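You operate a simulated robot arm through the tools that you are given. There is no shell and no other tool. Be economical: measure what you need, move in short steps, check, and stop when the job is done.

You are at the controls of a simulated two-armed robot. One attempt, no reset.

TASK
Wipe up the spill on the table top by the fridge with the purple napkin and put it back.

It is judged by the outcome, as a careful person would: the job done as asked, and still so three seconds after it is handed in. It fails if anything else is knocked over, pushed out of place, dropped, spilled or broken. Flat cloth is picked up by pressing the open fingertips on it (5 to 10 N) and closing them slowly along it; thin cloth reads only 2 to 8 mm in the jaws.

THE ROBOT
Two 7-joint arms with two-finger parallel grippers on one trunk, on a base that drives. Base frame: it is fixed to the floor where the robot stands at the start and does not move with it; the origin is under the middle of the robot, x ahead of it, y to its left, z up. Units: m, rad, N and s.
The left shoulder is at the start at [0.05, 0.187, 1.01], the right one opposite. With the tool pointing down near the work surface each hand reaches from about 0.1 to 0.66 m from the robot's upright axis, wherever it stands, measured 20 degrees to its own side. Payload 3.43 kg a hand.
The TCP of each hand is the grasp point between the finger pads, 0.03 m short of the fingertips. In the tool frame z runs along the fingers and y along their closing line. The gripper opens to 0.094 m. The fingers are 0.028 m wide and 0.01 m thick; the gripper's body (0.05 by 0.096 m) begins 0.055 m behind the TCP.
Orientation is that of the tool frame in the base frame, as [roll, pitch, yaw] about the fixed x, y, z axes, in that order (R = Rz(yaw) Ry(pitch) Rx(roll)). With the fingers straight down and closing along the base's y, the tool's x points along the base's -x, its y along +y and its z along -z.

THE INTERFACE
- The arms move only by the tool move_arm. It takes "left_plan", "right_plan" or both (then of equal length, played together; a hand with none holds still); each is a list of rows, each an object (a shift or turn left out is 0, a gripper value left out holds the last) with "linear": the shift along the tool's x, y, z in units of 25 mm (1.0 is 25 mm), a list of three; "turn": the turn, a rotation vector about the tool's x, y, z in units of 4 degrees (1.0 is 4 degrees), a list of three; "claw": the gripper command, from -1 (shut) to 1 (fully open), values between in proportion. In form: [{"linear": [tx, ty, tz], "turn": [rx, ry, rz], "claw": claw}, ...]. A call has 1 to 20 rows; each row shifts and turns the commanded pose from where the row before left it, along the tool's axes as they then stand. A call with a number of a shift or a turn outside -1 to 1 is refused whole. Each row takes 0.2 s and may step no farther than 0.05 m and 0.15 rad from the row before; otherwise, or with a gripper value out of range, the whole call is refused. Where a pose cannot be reached the arm comes as near as it can. A force on the tool above 40 N (or 10 N above the force at the start of the call, whichever is more), or a blocked arm, ends the call early, and 0.2 s more pass. Each finger travels about 0.153 m/s and halts on what it meets, pressing with about 37 N; the grip force reading is that of the motor and also rises with nothing between the fingers. The clock runs only during rows and for 0.2 s after the last one: add rows that do not move to give the fingers time. The reply holds the time, the measured pose of the TCP, the force on the tool along the base axes, the opening and the grip force, in the units named above and with some noise, with the torque about the TCP (base axes, N m) and any sound that the robot's microphone picked up.
- Cameras (640 x 400 px; columns grow to the right, rows downward): "scene" is now at [0.1393, -0.0398, 1.1804]; the picture's right is [-0.45, -0.89, 0.00], its down [-0.44, 0.22, -0.87] and it looks along [0.78, -0.39, -0.49] (base axes); focal length 252 px, centre (320, 200). "left" rides on the left gripper at [0.076, -0.014, -0.102] in its tool frame; the picture's right is [0.18, 0.98, 0.00], its down [-0.75, 0.14, -0.64] and it looks along [-0.63, 0.12, 0.77] (tool axes); focal length 243 px, centre (320, 200). "right" rides on the right gripper at [0.076, 0.014, -0.102] in its tool frame; the picture's right is [-0.18, 0.98, 0.00], its down [-0.75, -0.14, -0.64] and it looks along [-0.63, -0.12, 0.77] (tool axes); focal length 243 px, centre (320, 200). There is no depth. A picture from a camera that has moved, and an enlarged one, comes with that camera's place and axes in the base frame and with its lens.
- capture(camera): a new picture of that camera. It takes no simulated time.
- raise_lower(by): slides the trunk up (or, below 0, down) by that many m; the arms and the scene camera ride with it, the base frame stays. It gives what a move gives, with no picture.
- steer(legs): drives the robot by 1 to 6 legs, each [ahead, left, turn to the left] in m, m and rad, along the robot's own axes; the way and the turn of a leg run together, so that a leg with both is an arc; at most 1.5 m and 3.142 rad a leg. The arms and the cameras ride along, it lands a little off, and it stops where it bumps. It gives what a move gives.
- turn_head(pan, tilt): turns the head with the scene camera to pan (to the left, within 1.396 rad either way) and tilt (down, from -0.506 to 1.204), counted from straight ahead of the robot. It gives what a move gives.
- inspect(camera, box): a new picture of the part [left, top, right, bottom] of that camera's present view, enlarged. It takes no simulated time.
- hand_in(): hands the job in; it is judged then, once.

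Go step by step. Nothing tells you exact positions but the pictures and the camera data: compare them with the known pose of the tool, close in by small moves and look again before you grip or let go. The budget is 120 turns and 100 pictures, counting those below and the enlarged ones. Unless the task says otherwise, let go and move clear before handing in, and close with one line.

The tools are called after ">>>" by a JSON object that holds its "fn" and its "kwargs". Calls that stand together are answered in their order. move_arm: Moves the arms, as the interface text tells. Its arguments: {"type":"object","properties":{"left_plan":{"type":"array","items":{"type":"object","properties":{"linear":{"type":"array","items":{"type":"number"}},"turn":{"type":"array","items":{"type":"number"}},"claw":{"type":"number"}}}},"right_plan":{"type":"array","items":{"type":"object","properties":{"linear":{"type":"array","items":{"type":"number"}},"turn":{"type":"array","items":{"type":"number"}},"claw":{"type":"number"}}}}},"required":[]} The other tools are called the same way: raise_lower (by) slides the trunk up or down; steer (legs) drives the base; turn_head (pan, tilt) turns the head that bears the scene camera; capture (camera) takes a picture; inspect (camera, box) takes an enlarged picture of a part of a camera's view; hand_in () hands the job in.

At the start:

```text
t: 0.0
left_tcp_pos: [0.4465, -0.0814, 1.0096]
left_orientation: [-3.141, 0.001, 3.141]
left_contact_force: [0.6, -0.2, -0.1]
left_wrist_torque: [-0.01, 0.04, 0.01]
left_width: 0.0942
left_grip_force: 0.1
right_tcp_pos: [0.3462, -0.4195, 0.9141]
right_orientation: [3.141, 0.0, 3.141]
right_contact_force: [0.6, -0.3, -0.5]
right_wrist_torque: [0.02, 0.03, -0.01]
right_width: 0.0942
right_grip_force: 0.1
trunk travel left (down, up): [-0.225, 0.207]
robot x, y, heading: [-0.0022, -0.0002, -0.001]
head pan, tilt: [-0.468, 0.517]
```

scene: 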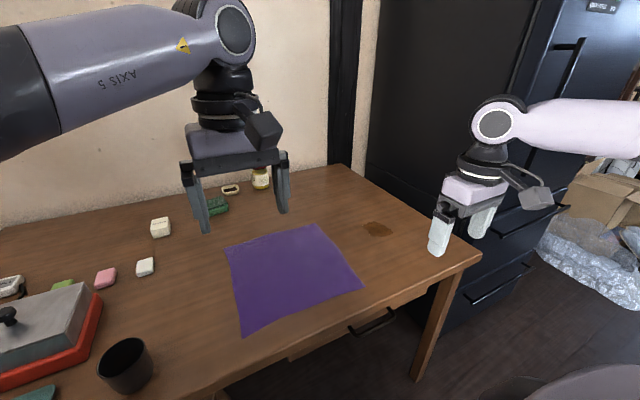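
right: 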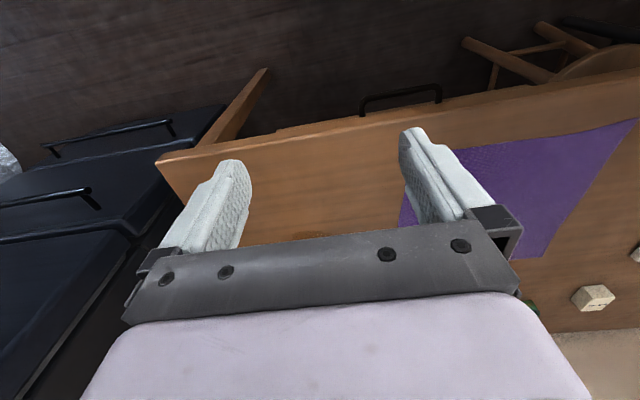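
left: 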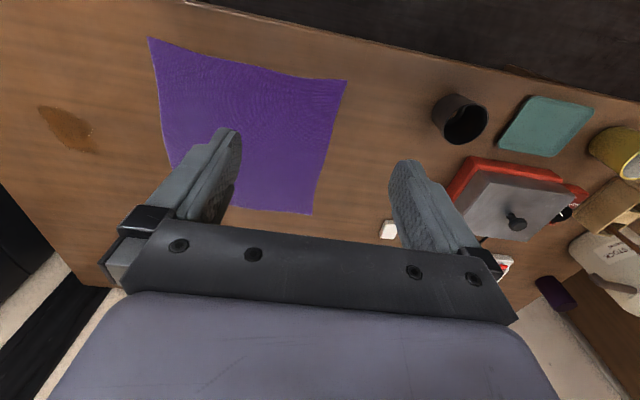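

The table top is at about z=0.75. The napkin covers x 0.44–0.70, y -0.30 to -0.04, and the spill is near (0.60, -0.45). I'll sidestep right so both hands can reach, then look again.

>>> {"fn": "steer", "kwargs": {"legs": [[0, -0.26, 0]]}}

>>> {"fn": "capture", "kwargs": {"camera": "scene"}}

>>> {"fn": "capture", "kwargs": {"camera": "left"}}

```text
t: 2.9
left_tcp_pos: [0.445, -0.3425, 1.0099]
left_orientation: [3.142, -0.001, -3.141]
left_contact_force: [-0.2, 0.0, 0.2]
left_wrist_torque: [0.03, 0.0, 0.02]
left_width: 0.0938
left_grip_force: 0.1
right_tcp_pos: [0.3468, -0.6809, 0.9148]
right_orientation: [-3.142, -0.001, 3.141]
right_contact_force: [0.4, 0.2, -0.3]
right_wrist_torque: [-0.02, 0.02, 0.01]
right_width: 0.0939
right_grip_force: 0.0
trunk travel left (down, up): [-0.225, 0.207]
robot x, y, heading: [0.0009, -0.2633, 0.002]
head pan, tilt: [-0.468, 0.517]
```

```text
96 pictures are left
camera scene: at [0.1393, -0.3001, 1.1804], right [-0.45, -0.89, 0.0], down [-0.44, 0.22, -0.87], along [0.78, -0.39, -0.49], focal length 252 px, centre (320, 200)
```

scene: 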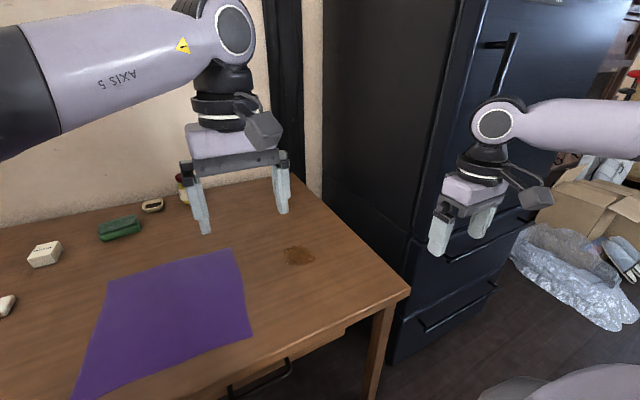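

```text
95 pictures are left
camera left: at [0.3695, -0.357, 1.1116], right [-0.18, 0.98, 0.0], down [0.75, 0.14, 0.64], along [0.63, 0.12, -0.77], focal length 243 px, centre (320, 200)
```

left: 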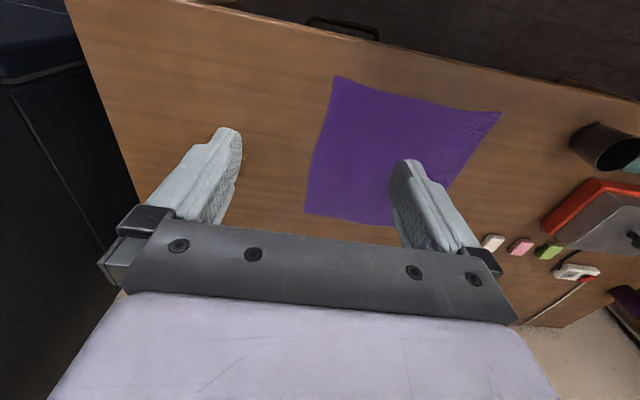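

Both hands go to hover over opposite edges of the napkin: left over y≈-0.075, right over y≈-0.28.

>>> {"fn": "move_arm", "kwargs": {"left_plan": [{"linear": [-0.294, 0.629, 0.4], "claw": 0.0}, {"linear": [-0.294, 0.629, 0.4]}, {"linear": [-0.294, 0.629, 0.4]}, {"linear": [-0.294, 0.629, 0.4]}, {"linear": [-0.294, 0.629, 0.4]}, {"linear": [-0.294, 0.629, 0.4]}, {"linear": [-0.294, 0.629, 0.4]}, {"linear": [-0.294, 0.629, 0.4]}, {"linear": [-0.294, 0.629, 0.4]}, {"linear": [-0.294, 0.629, 0.4]}, {"linear": [-0.294, 0.629, 0.4]}, {"linear": [-0.294, 0.629, 0.4]}, {"linear": [-0.294, 0.629, 0.4]}, {"linear": [-0.294, 0.629, 0.4]}, {"linear": [-0.294, 0.629, 0.4]}, {"linear": [-0.294, 0.629, 0.4]}, {"linear": [-0.294, 0.629, 0.4]}], "right_plan": [{"linear": [-0.525, 0.943, 0.16], "claw": 0.0}, {"linear": [-0.525, 0.943, 0.16]}, {"linear": [-0.525, 0.943, 0.16]}, {"linear": [-0.525, 0.943, 0.16]}, {"linear": [-0.525, 0.943, 0.16]}, {"linear": [-0.525, 0.943, 0.16]}, {"linear": [-0.525, 0.943, 0.16]}, {"linear": [-0.525, 0.943, 0.16]}, {"linear": [-0.525, 0.943, 0.16]}, {"linear": [-0.525, 0.943, 0.16]}, {"linear": [-0.525, 0.943, 0.16]}, {"linear": [-0.525, 0.943, 0.16]}, {"linear": [-0.525, 0.943, 0.16]}, {"linear": [-0.525, 0.943, 0.16]}, {"linear": [-0.525, 0.943, 0.16]}, {"linear": [-0.525, 0.943, 0.16]}, {"linear": [-0.525, 0.943, 0.16]}]}}

>>> {"fn": "turn_head", "kwargs": {"pan": 0.0, "tilt": 0.7}}

>>> {"fn": "capture", "kwargs": {"camera": "scene"}}

>>> {"fn": "capture", "kwargs": {"camera": "left"}}

>>> {"fn": "capture", "kwargs": {"camera": "right"}}

```text
t: 6.5
left_tcp_pos: [0.5701, -0.0739, 0.8399]
left_orientation: [3.141, 0.0, -3.141]
left_contact_force: [1.2, 0.2, 0.4]
left_wrist_torque: [0.03, 0.0, -0.02]
left_width: 0.047
left_grip_force: 0.1
right_tcp_pos: [0.4607, -0.4299, 0.874]
right_orientation: [3.142, 0.0, 3.141]
right_contact_force: [0.2, -0.4, -0.3]
right_wrist_torque: [0.0, 0.02, -0.03]
right_width: 0.0472
right_grip_force: 0.0
right hand out of reach, approached as far as the arm can: row 11, 12, 13, 14, 15, 16, 17
trunk travel left (down, up): [-0.225, 0.207]
robot x, y, heading: [-0.0015, -0.2624, 0.001]
head pan, tilt: [-0.468, 0.517]
```

```text
t: 7.4
left_tcp_pos: [0.5702, -0.0729, 0.842]
left_orientation: [-3.141, 0.0, 3.141]
left_contact_force: [0.8, -0.4, 0.7]
left_wrist_torque: [0.02, -0.02, -0.02]
left_width: 0.047
left_grip_force: 0.0
right_tcp_pos: [0.4615, -0.4301, 0.8746]
right_orientation: [-3.141, 0.0, 3.141]
right_contact_force: [0.7, 0.4, -0.5]
right_wrist_torque: [0.0, -0.02, 0.04]
right_width: 0.0469
right_grip_force: 0.1
trunk travel left (down, up): [-0.225, 0.207]
robot x, y, heading: [-0.0021, -0.2626, -0.001]
head pan, tilt: [0.0, 0.7]
```

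```text
94 pictures are left
camera scene: at [0.1434, -0.2592, 1.1642], right [0.0, -1.0, 0.0], down [-0.64, 0.0, -0.77], along [0.77, 0.0, -0.64], focal length 252 px, centre (320, 200)
```

scene: 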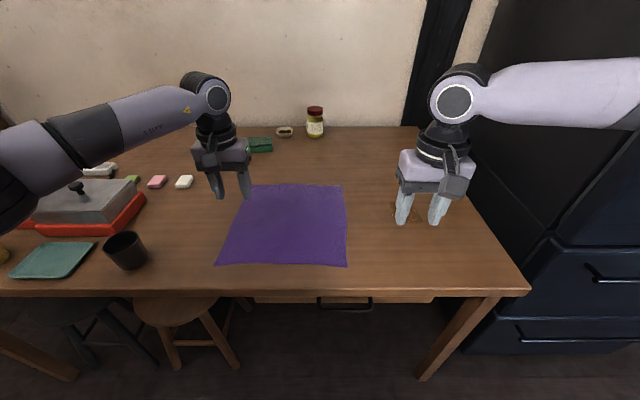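

```text
93 pictures are left
camera left: at [0.4932, -0.0891, 0.9422], right [-0.18, 0.98, 0.0], down [0.75, 0.14, 0.64], along [0.63, 0.12, -0.77], focal length 243 px, centre (320, 200)
```

left: 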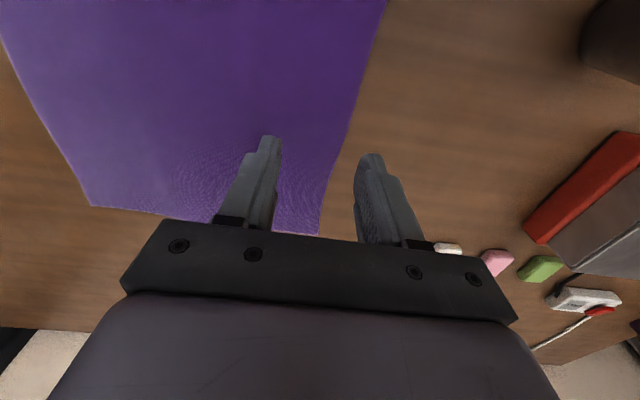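

```text
92 pictures are left
camera right: at [0.3852, -0.4158, 0.9777], right [0.18, 0.98, 0.0], down [0.75, -0.14, 0.64], along [0.63, -0.12, -0.77], focal length 243 px, centre (320, 200)
```

right: 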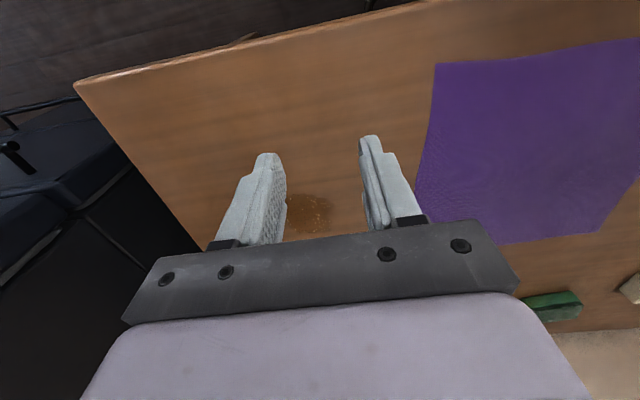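

The right arm stalled short of its goal, while the left is at the left edge but should sit about 2 cm further in. I'll retry the right arm, x first and then y.

>>> {"fn": "move_arm", "kwargs": {"right_plan": [{"linear": [-0.5, 0, 0]}, {"linear": [-0.5, 0, 0]}, {"linear": [-0.5, 0, 0]}, {"linear": [-0.5, 0, 0]}, {"linear": [-0.5, 0, 0]}, {"linear": [-0.5, 0, 0]}, {"linear": [-0.5, 0, 0]}, {"linear": [-0.5, 0, 0]}], "left_plan": [{"linear": [0, -0.2, 0]}, {"linear": [0, -0.2, 0]}, {"linear": [0, -0.2, 0]}, {"linear": [0, -0.2, 0]}, {}, {}, {}, {}]}}

```text
t: 9.2
left_tcp_pos: [0.5702, -0.0942, 0.8403]
left_orientation: [-3.141, 0.0, -3.141]
left_contact_force: [0.8, 0.4, 0.4]
left_wrist_torque: [-0.04, -0.04, 0.02]
left_width: 0.0469
left_grip_force: 0.0
right_tcp_pos: [0.5127, -0.4776, 0.8822]
right_orientation: [3.141, 0.0, 3.141]
right_contact_force: [0.9, -0.3, 0.5]
right_wrist_torque: [-0.02, -0.05, 0.0]
right_width: 0.0469
right_grip_force: 0.2
right hand out of reach, approached as far as the arm can: row 1, 2, 3, 4, 5, 6, 7, 8
trunk travel left (down, up): [-0.225, 0.207]
robot x, y, heading: [0.0025, -0.2603, -0.0]
head pan, tilt: [0.0, 0.7]
```

The right arm looks stuck in a poor joint configuration. I'll pull it back and up, then approach again from higher.

>>> {"fn": "move_arm", "kwargs": {"right_plan": [{"linear": [0.7, 0, -0.8]}, {"linear": [0.7, 0, -0.8]}, {"linear": [0.7, 0, -0.8]}, {"linear": [0.7, 0, -0.8]}, {"linear": [0.7, 0, -0.8]}, {"linear": [0, 0.8, 0]}, {"linear": [0, 0.8, 0]}, {"linear": [0, 0.8, 0]}, {"linear": [0, 0.8, 0]}, {"linear": [0, 0.8, 0]}, {"linear": [0, 0.8, 0]}]}}

```text
t: 11.6
left_tcp_pos: [0.5704, -0.0945, 0.8405]
left_orientation: [3.14, 0.0, -3.141]
left_contact_force: [1.0, 0.4, 0.1]
left_wrist_torque: [0.01, -0.03, -0.02]
left_width: 0.047
left_grip_force: 0.1
right_tcp_pos: [0.4209, -0.409, 0.9843]
right_orientation: [-3.141, 0.001, -3.141]
right_contact_force: [0.4, 0.6, 0.3]
right_wrist_torque: [-0.03, 0.0, -0.02]
right_width: 0.047
right_grip_force: 0.0
right hand out of reach, approached as far as the arm can: row 9, 10, 11
trunk travel left (down, up): [-0.225, 0.207]
robot x, y, heading: [0.0013, -0.2595, -0.001]
head pan, tilt: [0.0, 0.7]
```

>>> {"fn": "move_arm", "kwargs": {"right_plan": [{"turn": [0, 0, -1]}, {"turn": [0, 0, -1]}, {"turn": [0, 0, -1]}, {"turn": [0, 0, -1]}, {"turn": [0, 0, -1]}, {"turn": [0, 0, -1]}, {"turn": [0, 0, -1]}, {"linear": [-0.47, 0.88, 0]}, {"linear": [-0.47, 0.88, 0]}, {"linear": [-0.47, 0.88, 0]}, {"linear": [-0.47, 0.88, 0]}]}}

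>>> {"fn": "capture", "kwargs": {"camera": "scene"}}

```text
t: 14.0
left_tcp_pos: [0.5708, -0.0942, 0.8396]
left_orientation: [3.141, -0.001, -3.141]
left_contact_force: [-0.6, -0.1, 0.3]
left_wrist_torque: [0.03, 0.03, 0.02]
left_width: 0.0468
left_grip_force: 0.0
right_tcp_pos: [0.4152, -0.4044, 0.9826]
right_orientation: [-3.141, -0.001, -2.654]
right_contact_force: [0.2, 0.9, 0.7]
right_wrist_torque: [0.02, -0.02, 0.03]
right_width: 0.047
right_grip_force: 0.0
right hand out of reach, approached as far as the arm can: row 8, 9, 10, 11
trunk travel left (down, up): [-0.225, 0.207]
robot x, y, heading: [-0.0002, -0.2647, 0.002]
head pan, tilt: [0.0, 0.7]
```

```text
91 pictures are left
camera scene: at [0.1433, -0.259, 1.1642], right [0.0, -1.0, 0.0], down [-0.64, 0.0, -0.77], along [0.77, 0.0, -0.64], focal length 252 px, centre (320, 200)
```

scene: 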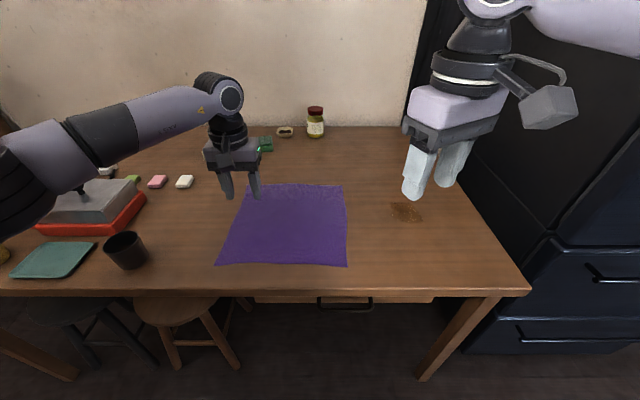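

The right arm can't work that far across the body. I'll step the base back left so each hand sits on its own side of the napkin. Later, with both hands holding the cloth, I can sidestep the whole base to drag it.

>>> {"fn": "move_arm", "kwargs": {"left_plan": [{"linear": [0, -0.5, -0.6]}, {"linear": [0, -0.5, -0.6]}, {"linear": [0, -0.5, -0.6]}, {"linear": [0, -0.5, -0.6]}, {"linear": [0, -0.5, -0.6]}, {"linear": [0, -0.5, -0.6]}, {"linear": [0, -0.5, -0.6]}], "right_plan": [{"turn": [0, 0, 1], "linear": [0, -0.8, 0]}, {"turn": [0, 0, 1], "linear": [0, -0.8, 0]}, {"turn": [0, 0, 1], "linear": [0, -0.8, 0]}, {"turn": [0, 0, 1], "linear": [0, -0.8, 0]}, {"turn": [0, 0, 1], "linear": [0, -0.8, 0]}, {"turn": [0, 0, 1], "linear": [0, -0.8, 0]}, {"turn": [0, 0, 1], "linear": [0, -0.8, 0]}]}}

>>> {"fn": "steer", "kwargs": {"legs": [[0.03, 0.24, 0]]}}

>>> {"fn": "capture", "kwargs": {"camera": "scene"}}

```text
t: 15.6
left_tcp_pos: [0.5681, -0.1825, 0.9462]
left_orientation: [3.141, 0.0, -3.14]
left_contact_force: [-0.4, -0.8, -0.5]
left_wrist_torque: [0.01, 0.03, -0.02]
left_width: 0.0471
left_grip_force: 0.1
right_tcp_pos: [0.4534, -0.5412, 0.9816]
right_orientation: [-3.141, -0.001, 3.141]
right_contact_force: [0.4, -0.6, 0.7]
right_wrist_torque: [-0.02, 0.01, 0.03]
right_width: 0.0472
right_grip_force: 0.0
trunk travel left (down, up): [-0.225, 0.207]
robot x, y, heading: [-0.0004, -0.2639, -0.001]
head pan, tilt: [0.0, 0.7]
```

```text
t: 18.3
left_tcp_pos: [0.5991, 0.057, 0.9449]
left_orientation: [3.142, -0.001, -3.138]
left_contact_force: [-0.4, 0.4, -0.2]
left_wrist_torque: [-0.02, 0.03, 0.01]
left_width: 0.0471
left_grip_force: 0.1
right_tcp_pos: [0.4834, -0.3017, 0.9823]
right_orientation: [-3.141, -0.001, -3.138]
right_contact_force: [0.0, -0.3, 0.0]
right_wrist_torque: [-0.01, 0.02, 0.01]
right_width: 0.0471
right_grip_force: 0.1
trunk travel left (down, up): [-0.225, 0.207]
robot x, y, heading: [0.032, -0.0253, 0.006]
head pan, tilt: [0.0, 0.7]
```

```text
90 pictures are left
camera scene: at [0.1731, -0.0203, 1.1642], right [0.0, -1.0, 0.0], down [-0.64, 0.0, -0.76], along [0.76, 0.0, -0.64], focal length 252 px, centre (320, 200)
```

scene: 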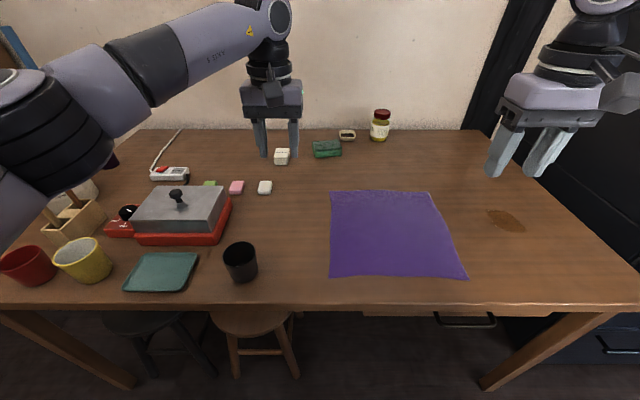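

>>> {"fn": "move_arm", "kwargs": {"left_plan": [{"linear": [0, -0.785, 0.71], "claw": -0.2}, {"linear": [0, -0.785, 0.71]}, {"linear": [0, -0.785, 0.71]}, {"linear": [0, -0.785, 0.71]}, {"linear": [0, -0.785, 0.71]}, {"linear": [0, -0.785, 0.71]}, {"linear": [0, -0.785, 0.71]}], "right_plan": [{"linear": [-0.65, 0.095, 0.925], "claw": -0.2}, {"linear": [-0.65, 0.095, 0.925]}, {"linear": [-0.65, 0.095, 0.925]}, {"linear": [-0.65, 0.095, 0.925]}, {"linear": [-0.65, 0.095, 0.925]}, {"linear": [-0.65, 0.095, 0.925]}, {"linear": [-0.65, 0.095, 0.925]}]}}

>>> {"fn": "capture", "kwargs": {"camera": "left"}}

>>> {"fn": "capture", "kwargs": {"camera": "right"}}

```text
t: 19.9
left_tcp_pos: [0.5843, -0.063, 0.821]
left_orientation: [3.141, -0.003, 3.141]
left_contact_force: [-0.4, -0.6, -0.3]
left_wrist_torque: [0.0, 0.01, 0.0]
left_width: 0.0375
left_grip_force: 0.0
left hand out of reach, approached as far as the arm can: row 6, 7
right_tcp_pos: [0.57, -0.2995, 0.8274]
right_orientation: [3.14, 0.004, -3.139]
right_contact_force: [-0.3, 0.8, -0.3]
right_wrist_torque: [0.0, -0.04, 0.02]
right_width: 0.0375
right_grip_force: 0.0
right hand out of reach, approached as far as the arm can: row 6, 7
trunk travel left (down, up): [-0.225, 0.207]
robot x, y, heading: [0.0311, -0.0234, 0.003]
head pan, tilt: [0.0, 0.7]
```

```text
89 pictures are left
camera left: at [0.5081, -0.0782, 0.9227], right [-0.18, 0.98, 0.0], down [0.75, 0.14, 0.64], along [0.63, 0.12, -0.77], focal length 243 px, centre (320, 200)
```

left: 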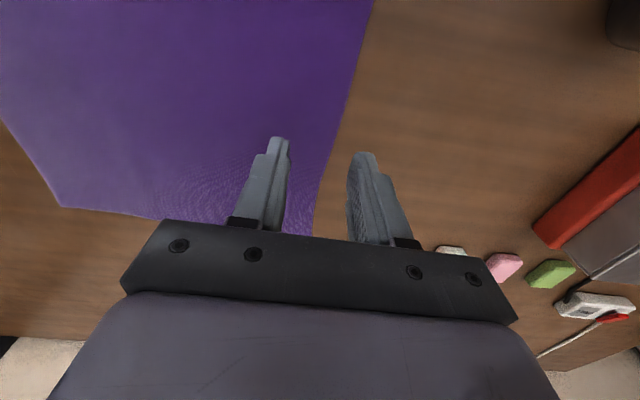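

```text
88 pictures are left
camera right: at [0.4935, -0.2853, 0.9308], right [0.18, 0.98, 0.0], down [0.75, -0.14, 0.64], along [0.63, -0.12, -0.77], focal length 243 px, centre (320, 200)
```

right: 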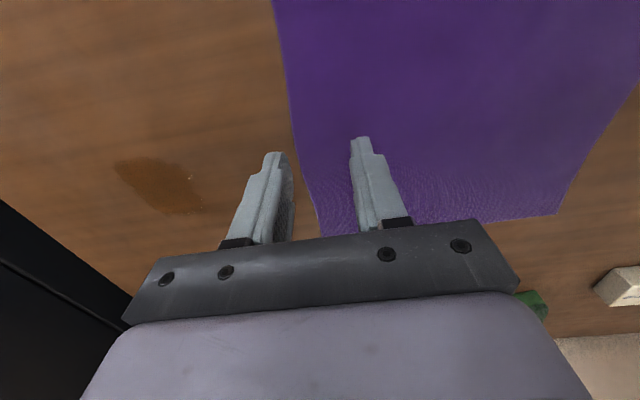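

Both arms are near their limit here. I'll tilt the head down to see how much room the base has to move closer.

>>> {"fn": "turn_head", "kwargs": {"pan": 0.0, "tilt": 1.2}}

>>> {"fn": "capture", "kwargs": {"camera": "scene"}}

```text
t: 20.8
left_tcp_pos: [0.585, -0.0612, 0.8237]
left_orientation: [-3.141, -0.001, -3.14]
left_contact_force: [0.0, -0.4, -0.3]
left_wrist_torque: [-0.02, -0.02, -0.01]
left_width: 0.0375
left_grip_force: 0.0
right_tcp_pos: [0.5704, -0.2987, 0.8284]
right_orientation: [3.141, 0.003, -3.137]
right_contact_force: [-0.4, 0.1, -0.1]
right_wrist_torque: [-0.01, 0.04, -0.03]
right_width: 0.0381
right_grip_force: 0.1
trunk travel left (down, up): [-0.225, 0.207]
robot x, y, heading: [0.0324, -0.0228, 0.007]
head pan, tilt: [0.0, 1.201]
```

```text
87 pictures are left
camera scene: at [0.1441, -0.0205, 1.1283], right [0.0, -1.0, 0.0], down [-0.93, 0.0, -0.36], along [0.36, 0.0, -0.93], focal length 252 px, centre (320, 200)
```

scene: 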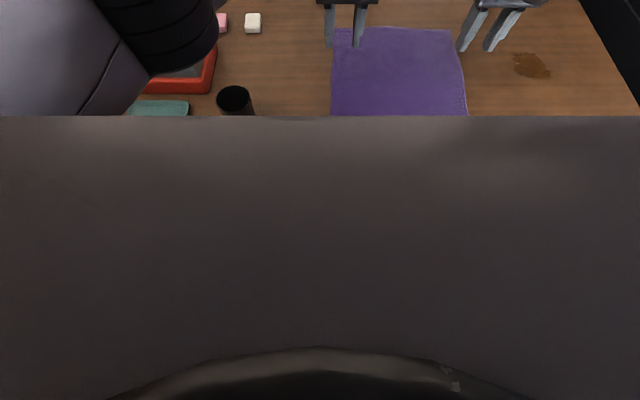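

The head-down view shows only the robot's own shell, so I'll leave the base where it is. I'll grip at x≈0.55, slightly nearer, which both arms can reach.

>>> {"fn": "move_arm", "kwargs": {"left_plan": [{"linear": [0.7, 0, 0]}, {"linear": [0.7, 0, 0]}, {"linear": [0, -0.5, 0]}, {"linear": [0, -0.5, 0]}, {"linear": [0, 0, 0.4]}, {"linear": [0, 0, 0.4]}], "right_plan": [{"linear": [0.4, 0, 0]}, {"linear": [0.4, 0, 0]}, {"linear": [0, 0.4, 0]}, {"linear": [0, 0.4, 0]}, {"linear": [0, 0, 0.5]}, {"linear": [0, 0, 0.5]}]}}

>>> {"fn": "turn_head", "kwargs": {"pan": -0.3, "tilt": 0.8}}

>>> {"fn": "capture", "kwargs": {"camera": "scene"}}

>>> {"fn": "capture", "kwargs": {"camera": "right"}}

>>> {"fn": "capture", "kwargs": {"camera": "left"}}

```text
t: 22.2
left_tcp_pos: [0.5518, -0.0846, 0.8018]
left_orientation: [-3.141, 0.001, -3.14]
left_contact_force: [0.1, 0.5, 0.5]
left_wrist_torque: [-0.01, -0.04, 0.04]
left_width: 0.0379
left_grip_force: 0.1
right_tcp_pos: [0.5479, -0.2783, 0.8037]
right_orientation: [3.14, 0.002, -3.138]
right_contact_force: [0.3, 0.7, -0.1]
right_wrist_torque: [0.02, -0.03, -0.01]
right_width: 0.0375
right_grip_force: 0.1
trunk travel left (down, up): [-0.225, 0.207]
robot x, y, heading: [0.0296, -0.0245, 0.003]
head pan, tilt: [0.0, 1.201]
```

```text
t: 23.1
left_tcp_pos: [0.5512, -0.0842, 0.8029]
left_orientation: [3.141, 0.0, -3.138]
left_contact_force: [-0.5, 0.6, -0.7]
left_wrist_torque: [0.01, -0.04, 0.04]
left_width: 0.0374
left_grip_force: 0.0
right_tcp_pos: [0.5476, -0.2792, 0.8032]
right_orientation: [3.141, 0.002, -3.139]
right_contact_force: [0.8, -0.1, 0.5]
right_wrist_torque: [0.01, 0.01, 0.0]
right_width: 0.0375
right_grip_force: 0.1
trunk travel left (down, up): [-0.225, 0.207]
robot x, y, heading: [0.0308, -0.0236, 0.004]
head pan, tilt: [-0.3, 0.799]
```

```text
86 pictures are left
camera scene: at [0.1652, -0.0442, 1.1559], right [-0.29, -0.96, 0.0], down [-0.69, 0.21, -0.7], along [0.67, -0.2, -0.72], focal length 252 px, centre (320, 200)
```

scene: 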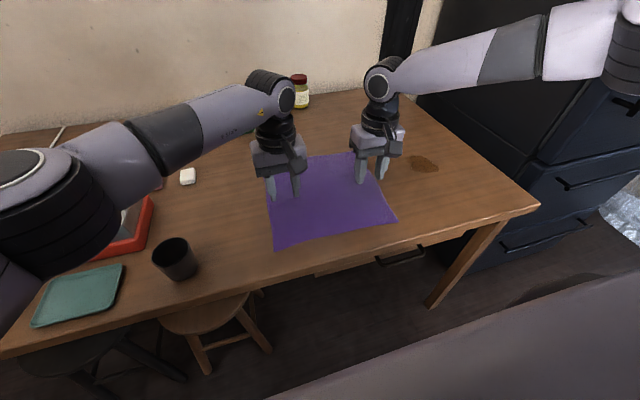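

```text
85 pictures are left
camera right: at [0.4721, -0.2641, 0.907], right [0.18, 0.98, 0.0], down [0.75, -0.14, 0.64], along [0.63, -0.12, -0.77], focal length 243 px, centre (320, 200)
```

right: 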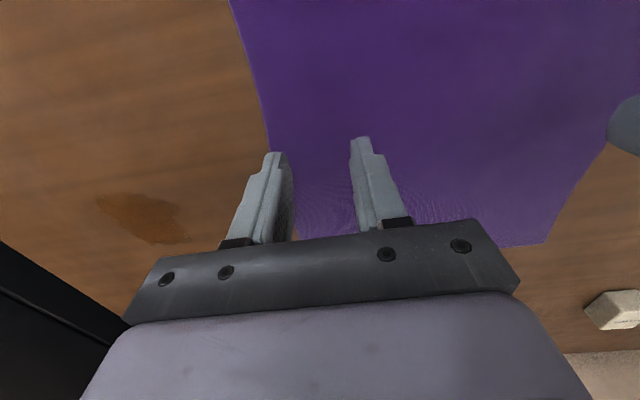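

```text
84 pictures are left
camera left: at [0.4749, -0.1001, 0.9038], right [-0.19, 0.98, 0.0], down [0.75, 0.14, 0.64], along [0.63, 0.12, -0.77], focal length 243 px, centre (320, 200)
```

left: 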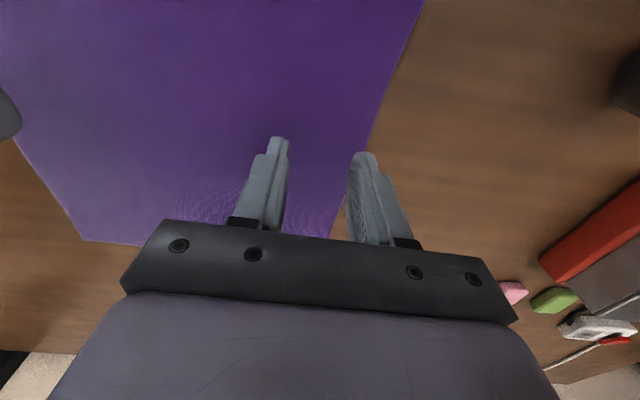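

>>> {"fn": "move_arm", "kwargs": {"left_plan": [{"linear": [0, -0.32, 0]}, {"linear": [0, 0, 0.2]}, {"linear": [0, 0, 0.2]}, {"linear": [0, 0, 0.2]}, {}], "right_plan": [{"linear": [0, 0.32, 0]}, {"linear": [0, 0, 0.2]}, {"linear": [0, 0, 0.2]}, {"linear": [0, 0, 0.2]}, {}]}}

```text
t: 24.3
left_tcp_pos: [0.5507, -0.0928, 0.7864]
left_orientation: [-3.14, 0.002, -3.137]
left_contact_force: [0.4, 0.3, 0.6]
left_wrist_torque: [0.02, 0.0, -0.01]
left_width: 0.0377
left_grip_force: 0.0
right_tcp_pos: [0.5408, -0.2764, 0.7922]
right_orientation: [3.141, 0.003, -3.139]
right_contact_force: [0.0, -0.5, -0.3]
right_wrist_torque: [0.02, 0.01, 0.01]
right_width: 0.0377
right_grip_force: 0.1
right hand out of reach, approached as far as the arm can: row 1, 3
trunk travel left (down, up): [-0.225, 0.207]
robot x, y, heading: [0.0291, -0.0199, 0.005]
head pan, tilt: [-0.3, 0.799]
```

>>> {"fn": "move_arm", "kwargs": {"left_plan": [{"linear": [0, 0, 0.1]}, {"linear": [0, 0, 0.08]}, {"linear": [0, 0, 0.08]}, {}], "right_plan": [{"linear": [0.3, -0.1, 0]}, {"linear": [0, 0, 0.15]}, {"linear": [0, 0, 0.15]}, {"linear": [0, 0, 0.1]}]}}

```text
t: 25.3
left_tcp_pos: [0.5495, -0.0928, 0.7815]
left_orientation: [3.142, 0.001, -3.139]
left_contact_force: [-0.2, 0.6, 0.0]
left_wrist_torque: [0.01, -0.01, 0.01]
left_width: 0.0375
left_grip_force: 0.1
right_tcp_pos: [0.5352, -0.2776, 0.7818]
right_orientation: [-3.141, -0.001, -3.138]
right_contact_force: [0.3, -0.3, 1.0]
right_wrist_torque: [0.01, 0.02, 0.01]
right_width: 0.0377
right_grip_force: 0.0
trunk travel left (down, up): [-0.225, 0.207]
robot x, y, heading: [0.0314, -0.0226, 0.007]
head pan, tilt: [-0.3, 0.799]
```

>>> {"fn": "move_arm", "kwargs": {"left_plan": [{"linear": [0, 0, 0.08]}, {"linear": [0, 0, 0.08]}, {}], "right_plan": [{"linear": [0, 0, 0.08]}, {"linear": [0, 0, 0.08]}, {}]}}

```text
t: 26.1
left_tcp_pos: [0.5495, -0.0928, 0.7771]
left_orientation: [-3.141, 0.0, -3.139]
left_contact_force: [0.4, -0.4, 0.9]
left_wrist_torque: [-0.02, 0.01, -0.04]
left_width: 0.0378
left_grip_force: 0.0
right_tcp_pos: [0.5339, -0.2774, 0.7783]
right_orientation: [3.14, 0.001, -3.137]
right_contact_force: [0.0, -0.6, -0.8]
right_wrist_torque: [0.01, 0.04, 0.03]
right_width: 0.0374
right_grip_force: 0.0
trunk travel left (down, up): [-0.225, 0.207]
robot x, y, heading: [0.0271, -0.0229, 0.004]
head pan, tilt: [-0.3, 0.799]
```

>>> {"fn": "move_arm", "kwargs": {"left_plan": [{"linear": [0, 0, 0.08]}, {"linear": [0, 0, 0.08]}, {}], "right_plan": [{"linear": [0, 0, 0.08]}, {"linear": [0, 0, 0.08]}, {}]}}

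>>> {"fn": "capture", "kwargs": {"camera": "right"}}

```text
t: 26.9
left_tcp_pos: [0.5499, -0.0929, 0.7736]
left_orientation: [-3.14, 0.0, -3.139]
left_contact_force: [0.2, 0.4, 0.0]
left_wrist_torque: [0.01, 0.01, -0.01]
left_width: 0.0374
left_grip_force: 0.1
right_tcp_pos: [0.5328, -0.2794, 0.7749]
right_orientation: [3.142, 0.002, -3.138]
right_contact_force: [-1.2, 0.0, 0.2]
right_wrist_torque: [-0.01, -0.01, -0.01]
right_width: 0.0376
right_grip_force: 0.0
trunk travel left (down, up): [-0.225, 0.207]
robot x, y, heading: [0.0285, -0.023, 0.004]
head pan, tilt: [-0.3, 0.799]
```

```text
83 pictures are left
camera right: at [0.4563, -0.2644, 0.8783], right [0.18, 0.98, 0.0], down [0.75, -0.14, 0.64], along [0.63, -0.12, -0.77], focal length 243 px, centre (320, 200)
```

right: 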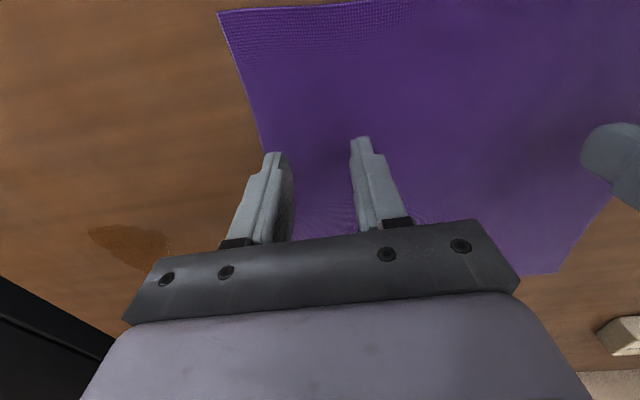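

No contact yet, so the table is a little lower than I estimated. I'll keep going down in small steps.

>>> {"fn": "move_arm", "kwargs": {"left_plan": [{"linear": [0, 0, 0.08]}, {"linear": [0, 0, 0.08]}, {"linear": [0, 0, 0.08]}, {}], "right_plan": [{"linear": [0, 0, 0.1]}, {"linear": [0, 0, 0.1]}, {"linear": [0, 0, 0.08]}, {}]}}

```text
t: 27.9
left_tcp_pos: [0.5501, -0.0927, 0.7669]
left_orientation: [3.14, 0.0, -3.137]
left_contact_force: [0.2, -0.8, 0.3]
left_wrist_torque: [0.01, -0.02, -0.02]
left_width: 0.0376
left_grip_force: 0.1
right_tcp_pos: [0.5299, -0.2793, 0.7695]
right_orientation: [-3.141, 0.001, -3.138]
right_contact_force: [-0.4, 0.1, 0.5]
right_wrist_torque: [0.0, -0.01, -0.03]
right_width: 0.0376
right_grip_force: 0.0
right hand out of reach, approached as far as the arm can: row 1
trunk travel left (down, up): [-0.225, 0.207]
robot x, y, heading: [0.0277, -0.0233, 0.005]
head pan, tilt: [-0.3, 0.799]
```

>>> {"fn": "raise_lower", "kwargs": {"by": -0.005}}

```text
t: 28.4
left_tcp_pos: [0.5504, -0.0938, 0.7629]
left_orientation: [3.141, 0.0, -3.138]
left_contact_force: [-0.1, 0.4, -0.4]
left_wrist_torque: [-0.01, 0.0, -0.01]
left_width: 0.0377
left_grip_force: 0.0
right_tcp_pos: [0.5307, -0.2805, 0.7662]
right_orientation: [3.142, 0.0, -3.139]
right_contact_force: [-0.7, 1.1, 0.2]
right_wrist_torque: [-0.01, -0.05, -0.04]
right_width: 0.0374
right_grip_force: 0.0
trunk travel left (down, up): [-0.22, 0.212]
robot x, y, heading: [0.0268, -0.0208, 0.003]
head pan, tilt: [-0.3, 0.799]
```

>>> {"fn": "inspect", "kwargs": {"camera": "scene", "box": [230, 120, 430, 245]}}

>>> {"fn": "raise_lower", "kwargs": {"by": -0.005}}

```text
3.20 times, centred on (330, 182) of scene
camera zoom: at [0.1652, -0.0442, 1.151], right [-0.29, -0.96, 0.0], down [-0.69, 0.21, -0.7], along [0.67, -0.2, -0.72], focal length 805 px, centre (288, 256)
```

zoom: 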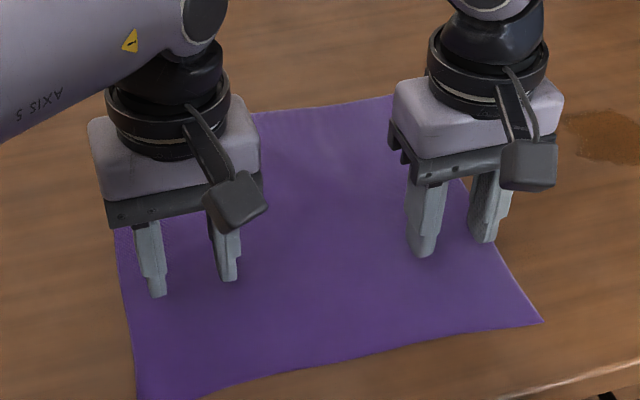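

```text
t: 29.0
left_tcp_pos: [0.549, -0.0927, 0.7584]
left_orientation: [3.14, 0.0, -3.138]
left_contact_force: [1.1, 0.5, -0.4]
left_wrist_torque: [0.04, -0.02, 0.0]
left_width: 0.0376
left_grip_force: 0.0
right_tcp_pos: [0.5306, -0.2797, 0.7598]
right_orientation: [-3.141, 0.002, -3.138]
right_contact_force: [-0.2, -0.3, -0.7]
right_wrist_torque: [0.0, 0.0, 0.0]
right_width: 0.0378
right_grip_force: 0.0
trunk travel left (down, up): [-0.215, 0.217]
robot x, y, heading: [0.0293, -0.0202, 0.001]
head pan, tilt: [-0.3, 0.799]
```

>>> {"fn": "raise_lower", "kwargs": {"by": -0.004}}

>>> {"fn": "raise_lower", "kwargs": {"by": -0.003}}

>>> {"fn": "inspect", "kwargs": {"camera": "left", "box": [220, 100, 420, 225]}}

```text
t: 29.5
left_tcp_pos: [0.5496, -0.0932, 0.7543]
left_orientation: [-3.141, 0.0, -3.138]
left_contact_force: [0.5, 0.8, -0.1]
left_wrist_torque: [0.02, -0.01, 0.0]
left_width: 0.0378
left_grip_force: 0.1
right_tcp_pos: [0.5287, -0.28, 0.7556]
right_orientation: [3.141, 0.002, -3.139]
right_contact_force: [-0.4, 0.1, -0.7]
right_wrist_torque: [-0.02, 0.0, -0.01]
right_width: 0.0377
right_grip_force: 0.0
trunk travel left (down, up): [-0.211, 0.221]
robot x, y, heading: [0.0253, -0.0225, 0.001]
head pan, tilt: [-0.3, 0.799]
```

```text
t: 30.0
left_tcp_pos: [0.5496, -0.0912, 0.7513]
left_orientation: [-3.14, 0.001, -3.138]
left_contact_force: [-0.2, -0.3, 1.7]
left_wrist_torque: [0.03, 0.01, 0.0]
left_width: 0.0375
left_grip_force: 0.0
right_tcp_pos: [0.5295, -0.2807, 0.7527]
right_orientation: [3.141, 0.002, -3.137]
right_contact_force: [0.1, 0.3, 0.0]
right_wrist_torque: [0.02, 0.01, -0.01]
right_width: 0.0374
right_grip_force: 0.1
trunk travel left (down, up): [-0.208, 0.224]
robot x, y, heading: [0.0297, -0.0188, 0.004]
head pan, tilt: [-0.3, 0.799]
```

```text
3.20 times, centred on (320, 162) of left
camera zoom: at [0.473, -0.1079, 0.8527], right [-0.19, 0.98, 0.0], down [0.75, 0.14, 0.64], along [0.63, 0.12, -0.77], focal length 776 px, centre (320, 320)
```

zoom: 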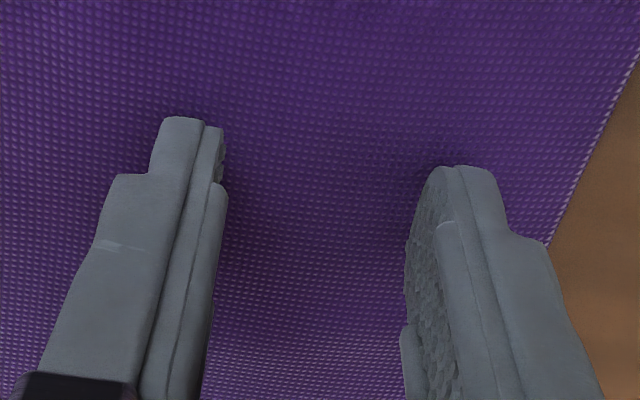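

>>> {"fn": "raise_lower", "kwargs": {"by": -0.002}}

>>> {"fn": "move_arm", "kwargs": {"right_plan": [{"linear": [0, 0, 0.04]}, {}]}}

```text
t: 30.6
left_tcp_pos: [0.5493, -0.0923, 0.7508]
left_orientation: [-3.139, 0.004, -3.138]
left_contact_force: [-1.1, 0.8, 14.7]
left_wrist_torque: [0.15, 0.05, -0.01]
left_width: 0.0374
left_grip_force: 0.2
right_tcp_pos: [0.5303, -0.2809, 0.7526]
right_orientation: [-3.141, 0.002, -3.14]
right_contact_force: [-0.1, 0.4, 0.1]
right_wrist_torque: [0.01, 0.03, -0.02]
right_width: 0.0378
right_grip_force: 0.1
trunk travel left (down, up): [-0.206, 0.226]
robot x, y, heading: [0.0272, -0.0229, 0.004]
head pan, tilt: [-0.3, 0.799]
```

```text
t: 31.1
left_tcp_pos: [0.5485, -0.0916, 0.7511]
left_orientation: [-3.141, 0.006, -3.137]
left_contact_force: [2.3, -0.9, 22.7]
left_wrist_torque: [0.22, 0.07, -0.05]
left_width: 0.0374
left_grip_force: 0.0
right_tcp_pos: [0.5288, -0.281, 0.7518]
right_orientation: [3.14, 0.004, -3.137]
right_contact_force: [-0.2, 0.3, 2.1]
right_wrist_torque: [-0.03, 0.03, 0.04]
right_width: 0.0377
right_grip_force: 0.2
trunk travel left (down, up): [-0.206, 0.226]
robot x, y, heading: [0.0308, -0.0225, 0.006]
head pan, tilt: [-0.3, 0.799]
```

The left is touching with too much force and the right is only just touching. I'll balance both to about 8 N, then close slowly.

>>> {"fn": "move_arm", "kwargs": {"left_plan": [{"linear": [0, 0, -0.05]}, {}, {}], "right_plan": [{"linear": [0, 0, 0.03]}, {}, {}]}}

```text
t: 31.9
left_tcp_pos: [0.5497, -0.0934, 0.7505]
left_orientation: [3.14, 0.003, -3.138]
left_contact_force: [2.3, -0.7, 8.5]
left_wrist_torque: [0.0, -0.03, 0.01]
left_width: 0.0379
left_grip_force: 0.0
right_tcp_pos: [0.5299, -0.2793, 0.7524]
right_orientation: [-3.141, 0.005, -3.139]
right_contact_force: [-0.1, -0.8, 11.3]
right_wrist_torque: [-0.25, 0.06, 0.0]
right_width: 0.0376
right_grip_force: 0.1
trunk travel left (down, up): [-0.206, 0.226]
robot x, y, heading: [0.0342, -0.0213, 0.004]
head pan, tilt: [-0.3, 0.799]
```

>>> {"fn": "move_arm", "kwargs": {"left_plan": [{"claw": -0.27}, {"claw": -0.34}, {"claw": -0.41}, {"claw": -0.48}, {"claw": -0.55}, {"claw": -0.62}, {"claw": -0.69}, {"claw": -0.76}, {"claw": -0.83}, {"claw": -0.9}, {"claw": -1}, {"claw": -1}, {"claw": -1}], "right_plan": [{"claw": -0.27}, {"claw": -0.34}, {"claw": -0.41}, {"claw": -0.48}, {"claw": -0.55}, {"claw": -0.62}, {"claw": -0.69}, {"claw": -0.76}, {"claw": -0.83}, {"claw": -0.9}, {"claw": -1}, {"claw": -1}, {"claw": -1}]}}

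>>> {"fn": "capture", "kwargs": {"camera": "right"}}

>>> {"fn": "capture", "kwargs": {"camera": "left"}}

```text
t: 34.8
left_tcp_pos: [0.549, -0.0918, 0.7522]
left_orientation: [-3.139, 0.002, -3.138]
left_contact_force: [-0.3, -3.2, 1.4]
left_wrist_torque: [-0.08, 0.03, 0.03]
left_width: 0.0017
left_grip_force: 36.2
right_tcp_pos: [0.5298, -0.2784, 0.7516]
right_orientation: [3.141, 0.004, -3.138]
right_contact_force: [0.5, 1.6, 19.6]
right_wrist_torque: [0.02, 0.08, -0.05]
right_width: 0.0018
right_grip_force: 36.8
trunk travel left (down, up): [-0.206, 0.226]
robot x, y, heading: [0.0296, -0.0187, 0.001]
head pan, tilt: [-0.3, 0.799]
```

```text
80 pictures are left
camera right: at [0.4525, -0.2654, 0.8542], right [0.18, 0.98, 0.0], down [0.75, -0.14, 0.65], along [0.64, -0.12, -0.76], focal length 243 px, centre (320, 200)
```

right: 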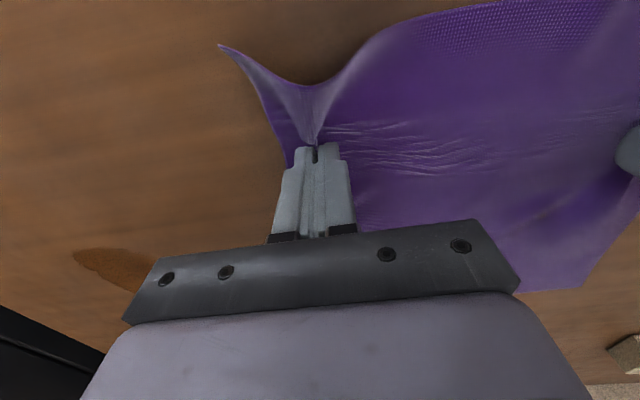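

```text
79 pictures are left
camera left: at [0.4721, -0.1078, 0.8531], right [-0.19, 0.98, 0.0], down [0.75, 0.14, 0.64], along [0.63, 0.12, -0.77], focal length 243 px, centre (320, 200)
```

left: 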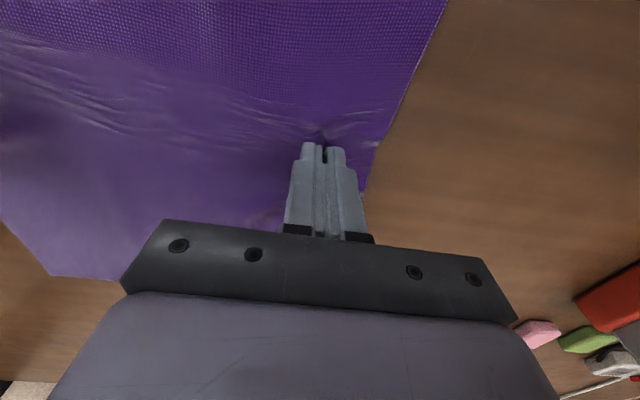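

>>> {"fn": "raise_lower", "kwargs": {"by": 0.012}}

>>> {"fn": "inspect", "kwargs": {"camera": "left", "box": [160, 60, 480, 260]}}

>>> {"fn": "inspect", "kwargs": {"camera": "scene", "box": [230, 120, 470, 270]}}

```text
t: 35.4
left_tcp_pos: [0.5492, -0.0928, 0.7625]
left_orientation: [-3.141, -0.002, -3.138]
left_contact_force: [-0.6, -4.1, 0.0]
left_wrist_torque: [-0.09, 0.0, 0.02]
left_width: 0.0019
left_grip_force: 36.1
right_tcp_pos: [0.529, -0.2813, 0.7598]
right_orientation: [3.141, -0.001, -3.137]
right_contact_force: [0.9, 3.5, -0.1]
right_wrist_torque: [0.12, -0.05, -0.01]
right_width: 0.0017
right_grip_force: 36.6
trunk travel left (down, up): [-0.218, 0.214]
robot x, y, heading: [0.0311, -0.0204, 0.002]
head pan, tilt: [-0.3, 0.799]
```

```text
2.00 times, centred on (320, 160) of left
camera zoom: at [0.4731, -0.1082, 0.8638], right [-0.19, 0.98, 0.0], down [0.75, 0.14, 0.64], along [0.63, 0.12, -0.77], focal length 485 px, centre (320, 280)
```

zoom: 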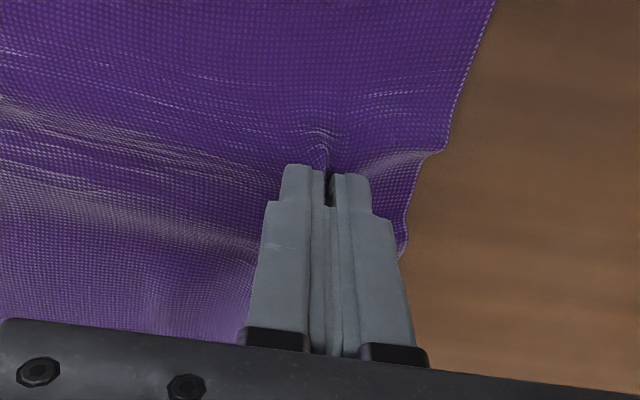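

```text
2.67 times, centred on (350, 195) of scene
camera zoom: at [0.1655, -0.0444, 1.1488], right [-0.29, -0.96, 0.0], down [-0.69, 0.21, -0.7], along [0.67, -0.2, -0.72], focal length 671 px, centre (240, 213)
```

zoom: 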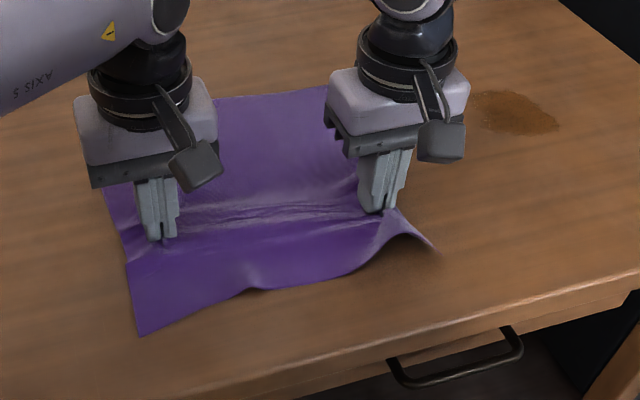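

Both hands hold the napkin taut. Contact puts the real table height at z≈0.722, so the spill is nearer (0.63, -0.485). I'll sidestep right to carry the cloth over it.

>>> {"fn": "steer", "kwargs": {"legs": [[0, -0.22, 0]]}}

>>> {"fn": "capture", "kwargs": {"camera": "scene"}}

>>> {"fn": "capture", "kwargs": {"camera": "right"}}

```text
t: 37.9
left_tcp_pos: [0.5505, -0.3129, 0.7623]
left_orientation: [3.141, 0.0, -3.138]
left_contact_force: [-0.5, -3.2, -0.1]
left_wrist_torque: [-0.08, 0.03, -0.03]
left_width: 0.0017
left_grip_force: 35.9
right_tcp_pos: [0.5305, -0.502, 0.7612]
right_orientation: [3.14, 0.003, -3.139]
right_contact_force: [0.4, 2.9, 0.4]
right_wrist_torque: [0.13, -0.02, -0.05]
right_width: 0.0016
right_grip_force: 36.9
trunk travel left (down, up): [-0.218, 0.214]
robot x, y, heading: [0.0303, -0.2414, 0.006]
head pan, tilt: [-0.3, 0.799]
```

```text
76 pictures are left
camera scene: at [0.1661, -0.2652, 1.149], right [-0.29, -0.96, 0.0], down [-0.69, 0.21, -0.7], along [0.67, -0.2, -0.72], focal length 252 px, centre (320, 200)
```

scene: 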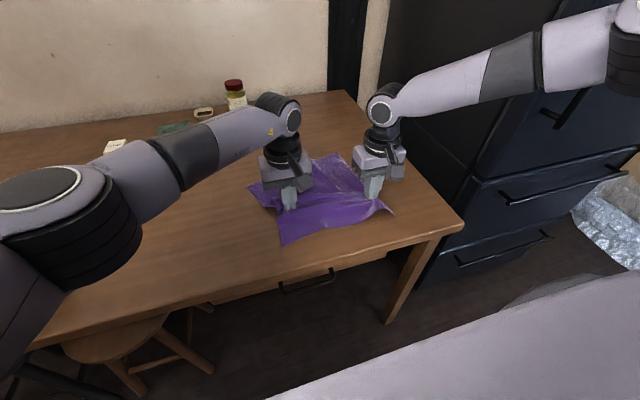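

```text
75 pictures are left
camera right: at [0.4542, -0.4865, 0.8649], right [0.18, 0.98, 0.0], down [0.75, -0.14, 0.64], along [0.63, -0.12, -0.77], focal length 243 px, centre (320, 200)
```

right: 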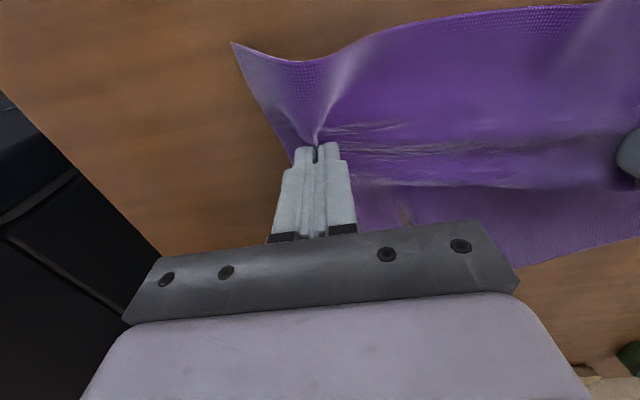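

>>> {"fn": "steer", "kwargs": {"legs": [[0.05, 0, 0]]}}

>>> {"fn": "steer", "kwargs": {"legs": [[0.04, 0, 0]]}}

>>> {"fn": "inspect", "kwargs": {"camera": "scene", "box": [200, 100, 480, 275]}}

```text
t: 38.8
left_tcp_pos: [0.5991, -0.3135, 0.7629]
left_orientation: [-3.141, 0.001, -3.138]
left_contact_force: [-0.1, -3.5, 0.3]
left_wrist_torque: [-0.1, 0.03, 0.03]
left_width: 0.0016
left_grip_force: 36.2
right_tcp_pos: [0.5797, -0.5005, 0.7617]
right_orientation: [3.14, 0.004, -3.139]
right_contact_force: [1.7, 3.1, 0.2]
right_wrist_torque: [0.1, -0.01, 0.03]
right_width: 0.0017
right_grip_force: 36.6
trunk travel left (down, up): [-0.218, 0.214]
robot x, y, heading: [0.0788, -0.246, -0.002]
head pan, tilt: [-0.3, 0.799]
```

```text
t: 39.7
left_tcp_pos: [0.6398, -0.3132, 0.763]
left_orientation: [-3.14, 0.0, -3.139]
left_contact_force: [-0.5, -3.4, 0.2]
left_wrist_torque: [-0.03, -0.02, 0.01]
left_width: 0.0016
left_grip_force: 36.0
right_tcp_pos: [0.6194, -0.5, 0.7619]
right_orientation: [3.138, 0.001, -3.139]
right_contact_force: [1.0, 3.2, -0.5]
right_wrist_torque: [0.1, 0.0, -0.03]
right_width: 0.0019
right_grip_force: 36.5
trunk travel left (down, up): [-0.218, 0.214]
robot x, y, heading: [0.1207, -0.2421, 0.006]
head pan, tilt: [-0.3, 0.799]
```

```text
2.29 times, centred on (340, 188) of scene
camera zoom: at [0.2555, -0.2648, 1.1489], right [-0.29, -0.96, 0.0], down [-0.69, 0.21, -0.7], along [0.67, -0.2, -0.72], focal length 575 px, centre (274, 229)
```

zoom: 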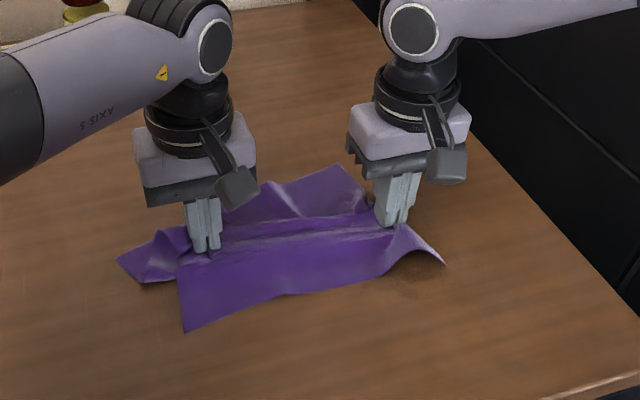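

The base moved closer without trouble and the hands now straddle the spill. I'll lower until the cloth presses lightly on the table, then rub.

>>> {"fn": "raise_lower", "kwargs": {"by": -0.011}}

>>> {"fn": "raise_lower", "kwargs": {"by": -0.001}}

```text
t: 40.3
left_tcp_pos: [0.6393, -0.3142, 0.7533]
left_orientation: [-3.14, 0.001, -3.141]
left_contact_force: [-0.2, -3.3, 1.5]
left_wrist_torque: [-0.08, 0.01, 0.04]
left_width: 0.0015
left_grip_force: 36.6
right_tcp_pos: [0.6196, -0.499, 0.7527]
right_orientation: [3.14, 0.005, -3.138]
right_contact_force: [-0.6, 2.0, 10.1]
right_wrist_torque: [0.08, -0.1, -0.01]
right_width: 0.0017
right_grip_force: 36.5
trunk travel left (down, up): [-0.207, 0.225]
robot x, y, heading: [0.1178, -0.2448, 0.006]
head pan, tilt: [-0.3, 0.799]
```

```text
t: 40.8
left_tcp_pos: [0.639, -0.3126, 0.752]
left_orientation: [-3.138, 0.003, -3.137]
left_contact_force: [1.0, -3.5, 5.1]
left_wrist_torque: [-0.1, 0.02, -0.03]
left_width: 0.0014
left_grip_force: 36.2
right_tcp_pos: [0.6197, -0.4993, 0.7522]
right_orientation: [3.141, 0.009, -3.138]
right_contact_force: [-1.4, 1.6, 18.1]
right_wrist_torque: [0.15, -0.16, -0.03]
right_width: 0.0016
right_grip_force: 36.4
trunk travel left (down, up): [-0.206, 0.226]
robot x, y, heading: [0.1187, -0.2403, 0.006]
head pan, tilt: [-0.3, 0.799]
```

>>> {"fn": "turn_head", "kwargs": {"pan": -0.9, "tilt": 0.5}}

>>> {"fn": "capture", "kwargs": {"camera": "scene"}}

```text
t: 41.8
left_tcp_pos: [0.6383, -0.3138, 0.7523]
left_orientation: [-3.141, 0.004, -3.139]
left_contact_force: [0.6, -5.1, 6.9]
left_wrist_torque: [-0.11, 0.0, 0.0]
left_width: 0.0017
left_grip_force: 36.5
right_tcp_pos: [0.6201, -0.4993, 0.7526]
right_orientation: [3.139, 0.008, -3.139]
right_contact_force: [2.7, 1.3, 22.8]
right_wrist_torque: [0.17, -0.28, -0.05]
right_width: 0.0019
right_grip_force: 36.6
trunk travel left (down, up): [-0.206, 0.226]
robot x, y, heading: [0.1211, -0.2407, 0.001]
head pan, tilt: [-0.901, 0.499]
```

```text
73 pictures are left
camera scene: at [0.233, -0.3116, 1.1633], right [-0.78, -0.62, 0.0], down [-0.3, 0.37, -0.88], along [0.55, -0.69, -0.48], focal length 252 px, centre (320, 200)
```

scene: 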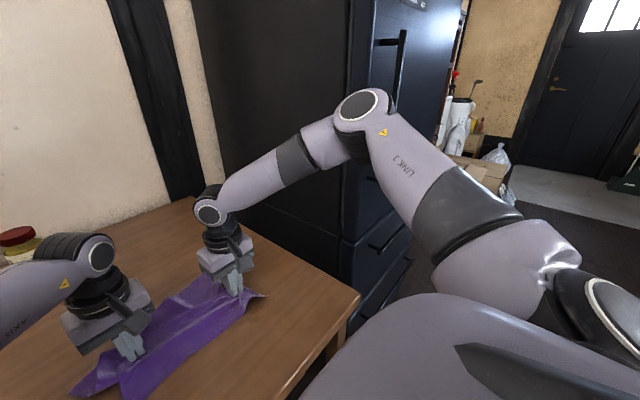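

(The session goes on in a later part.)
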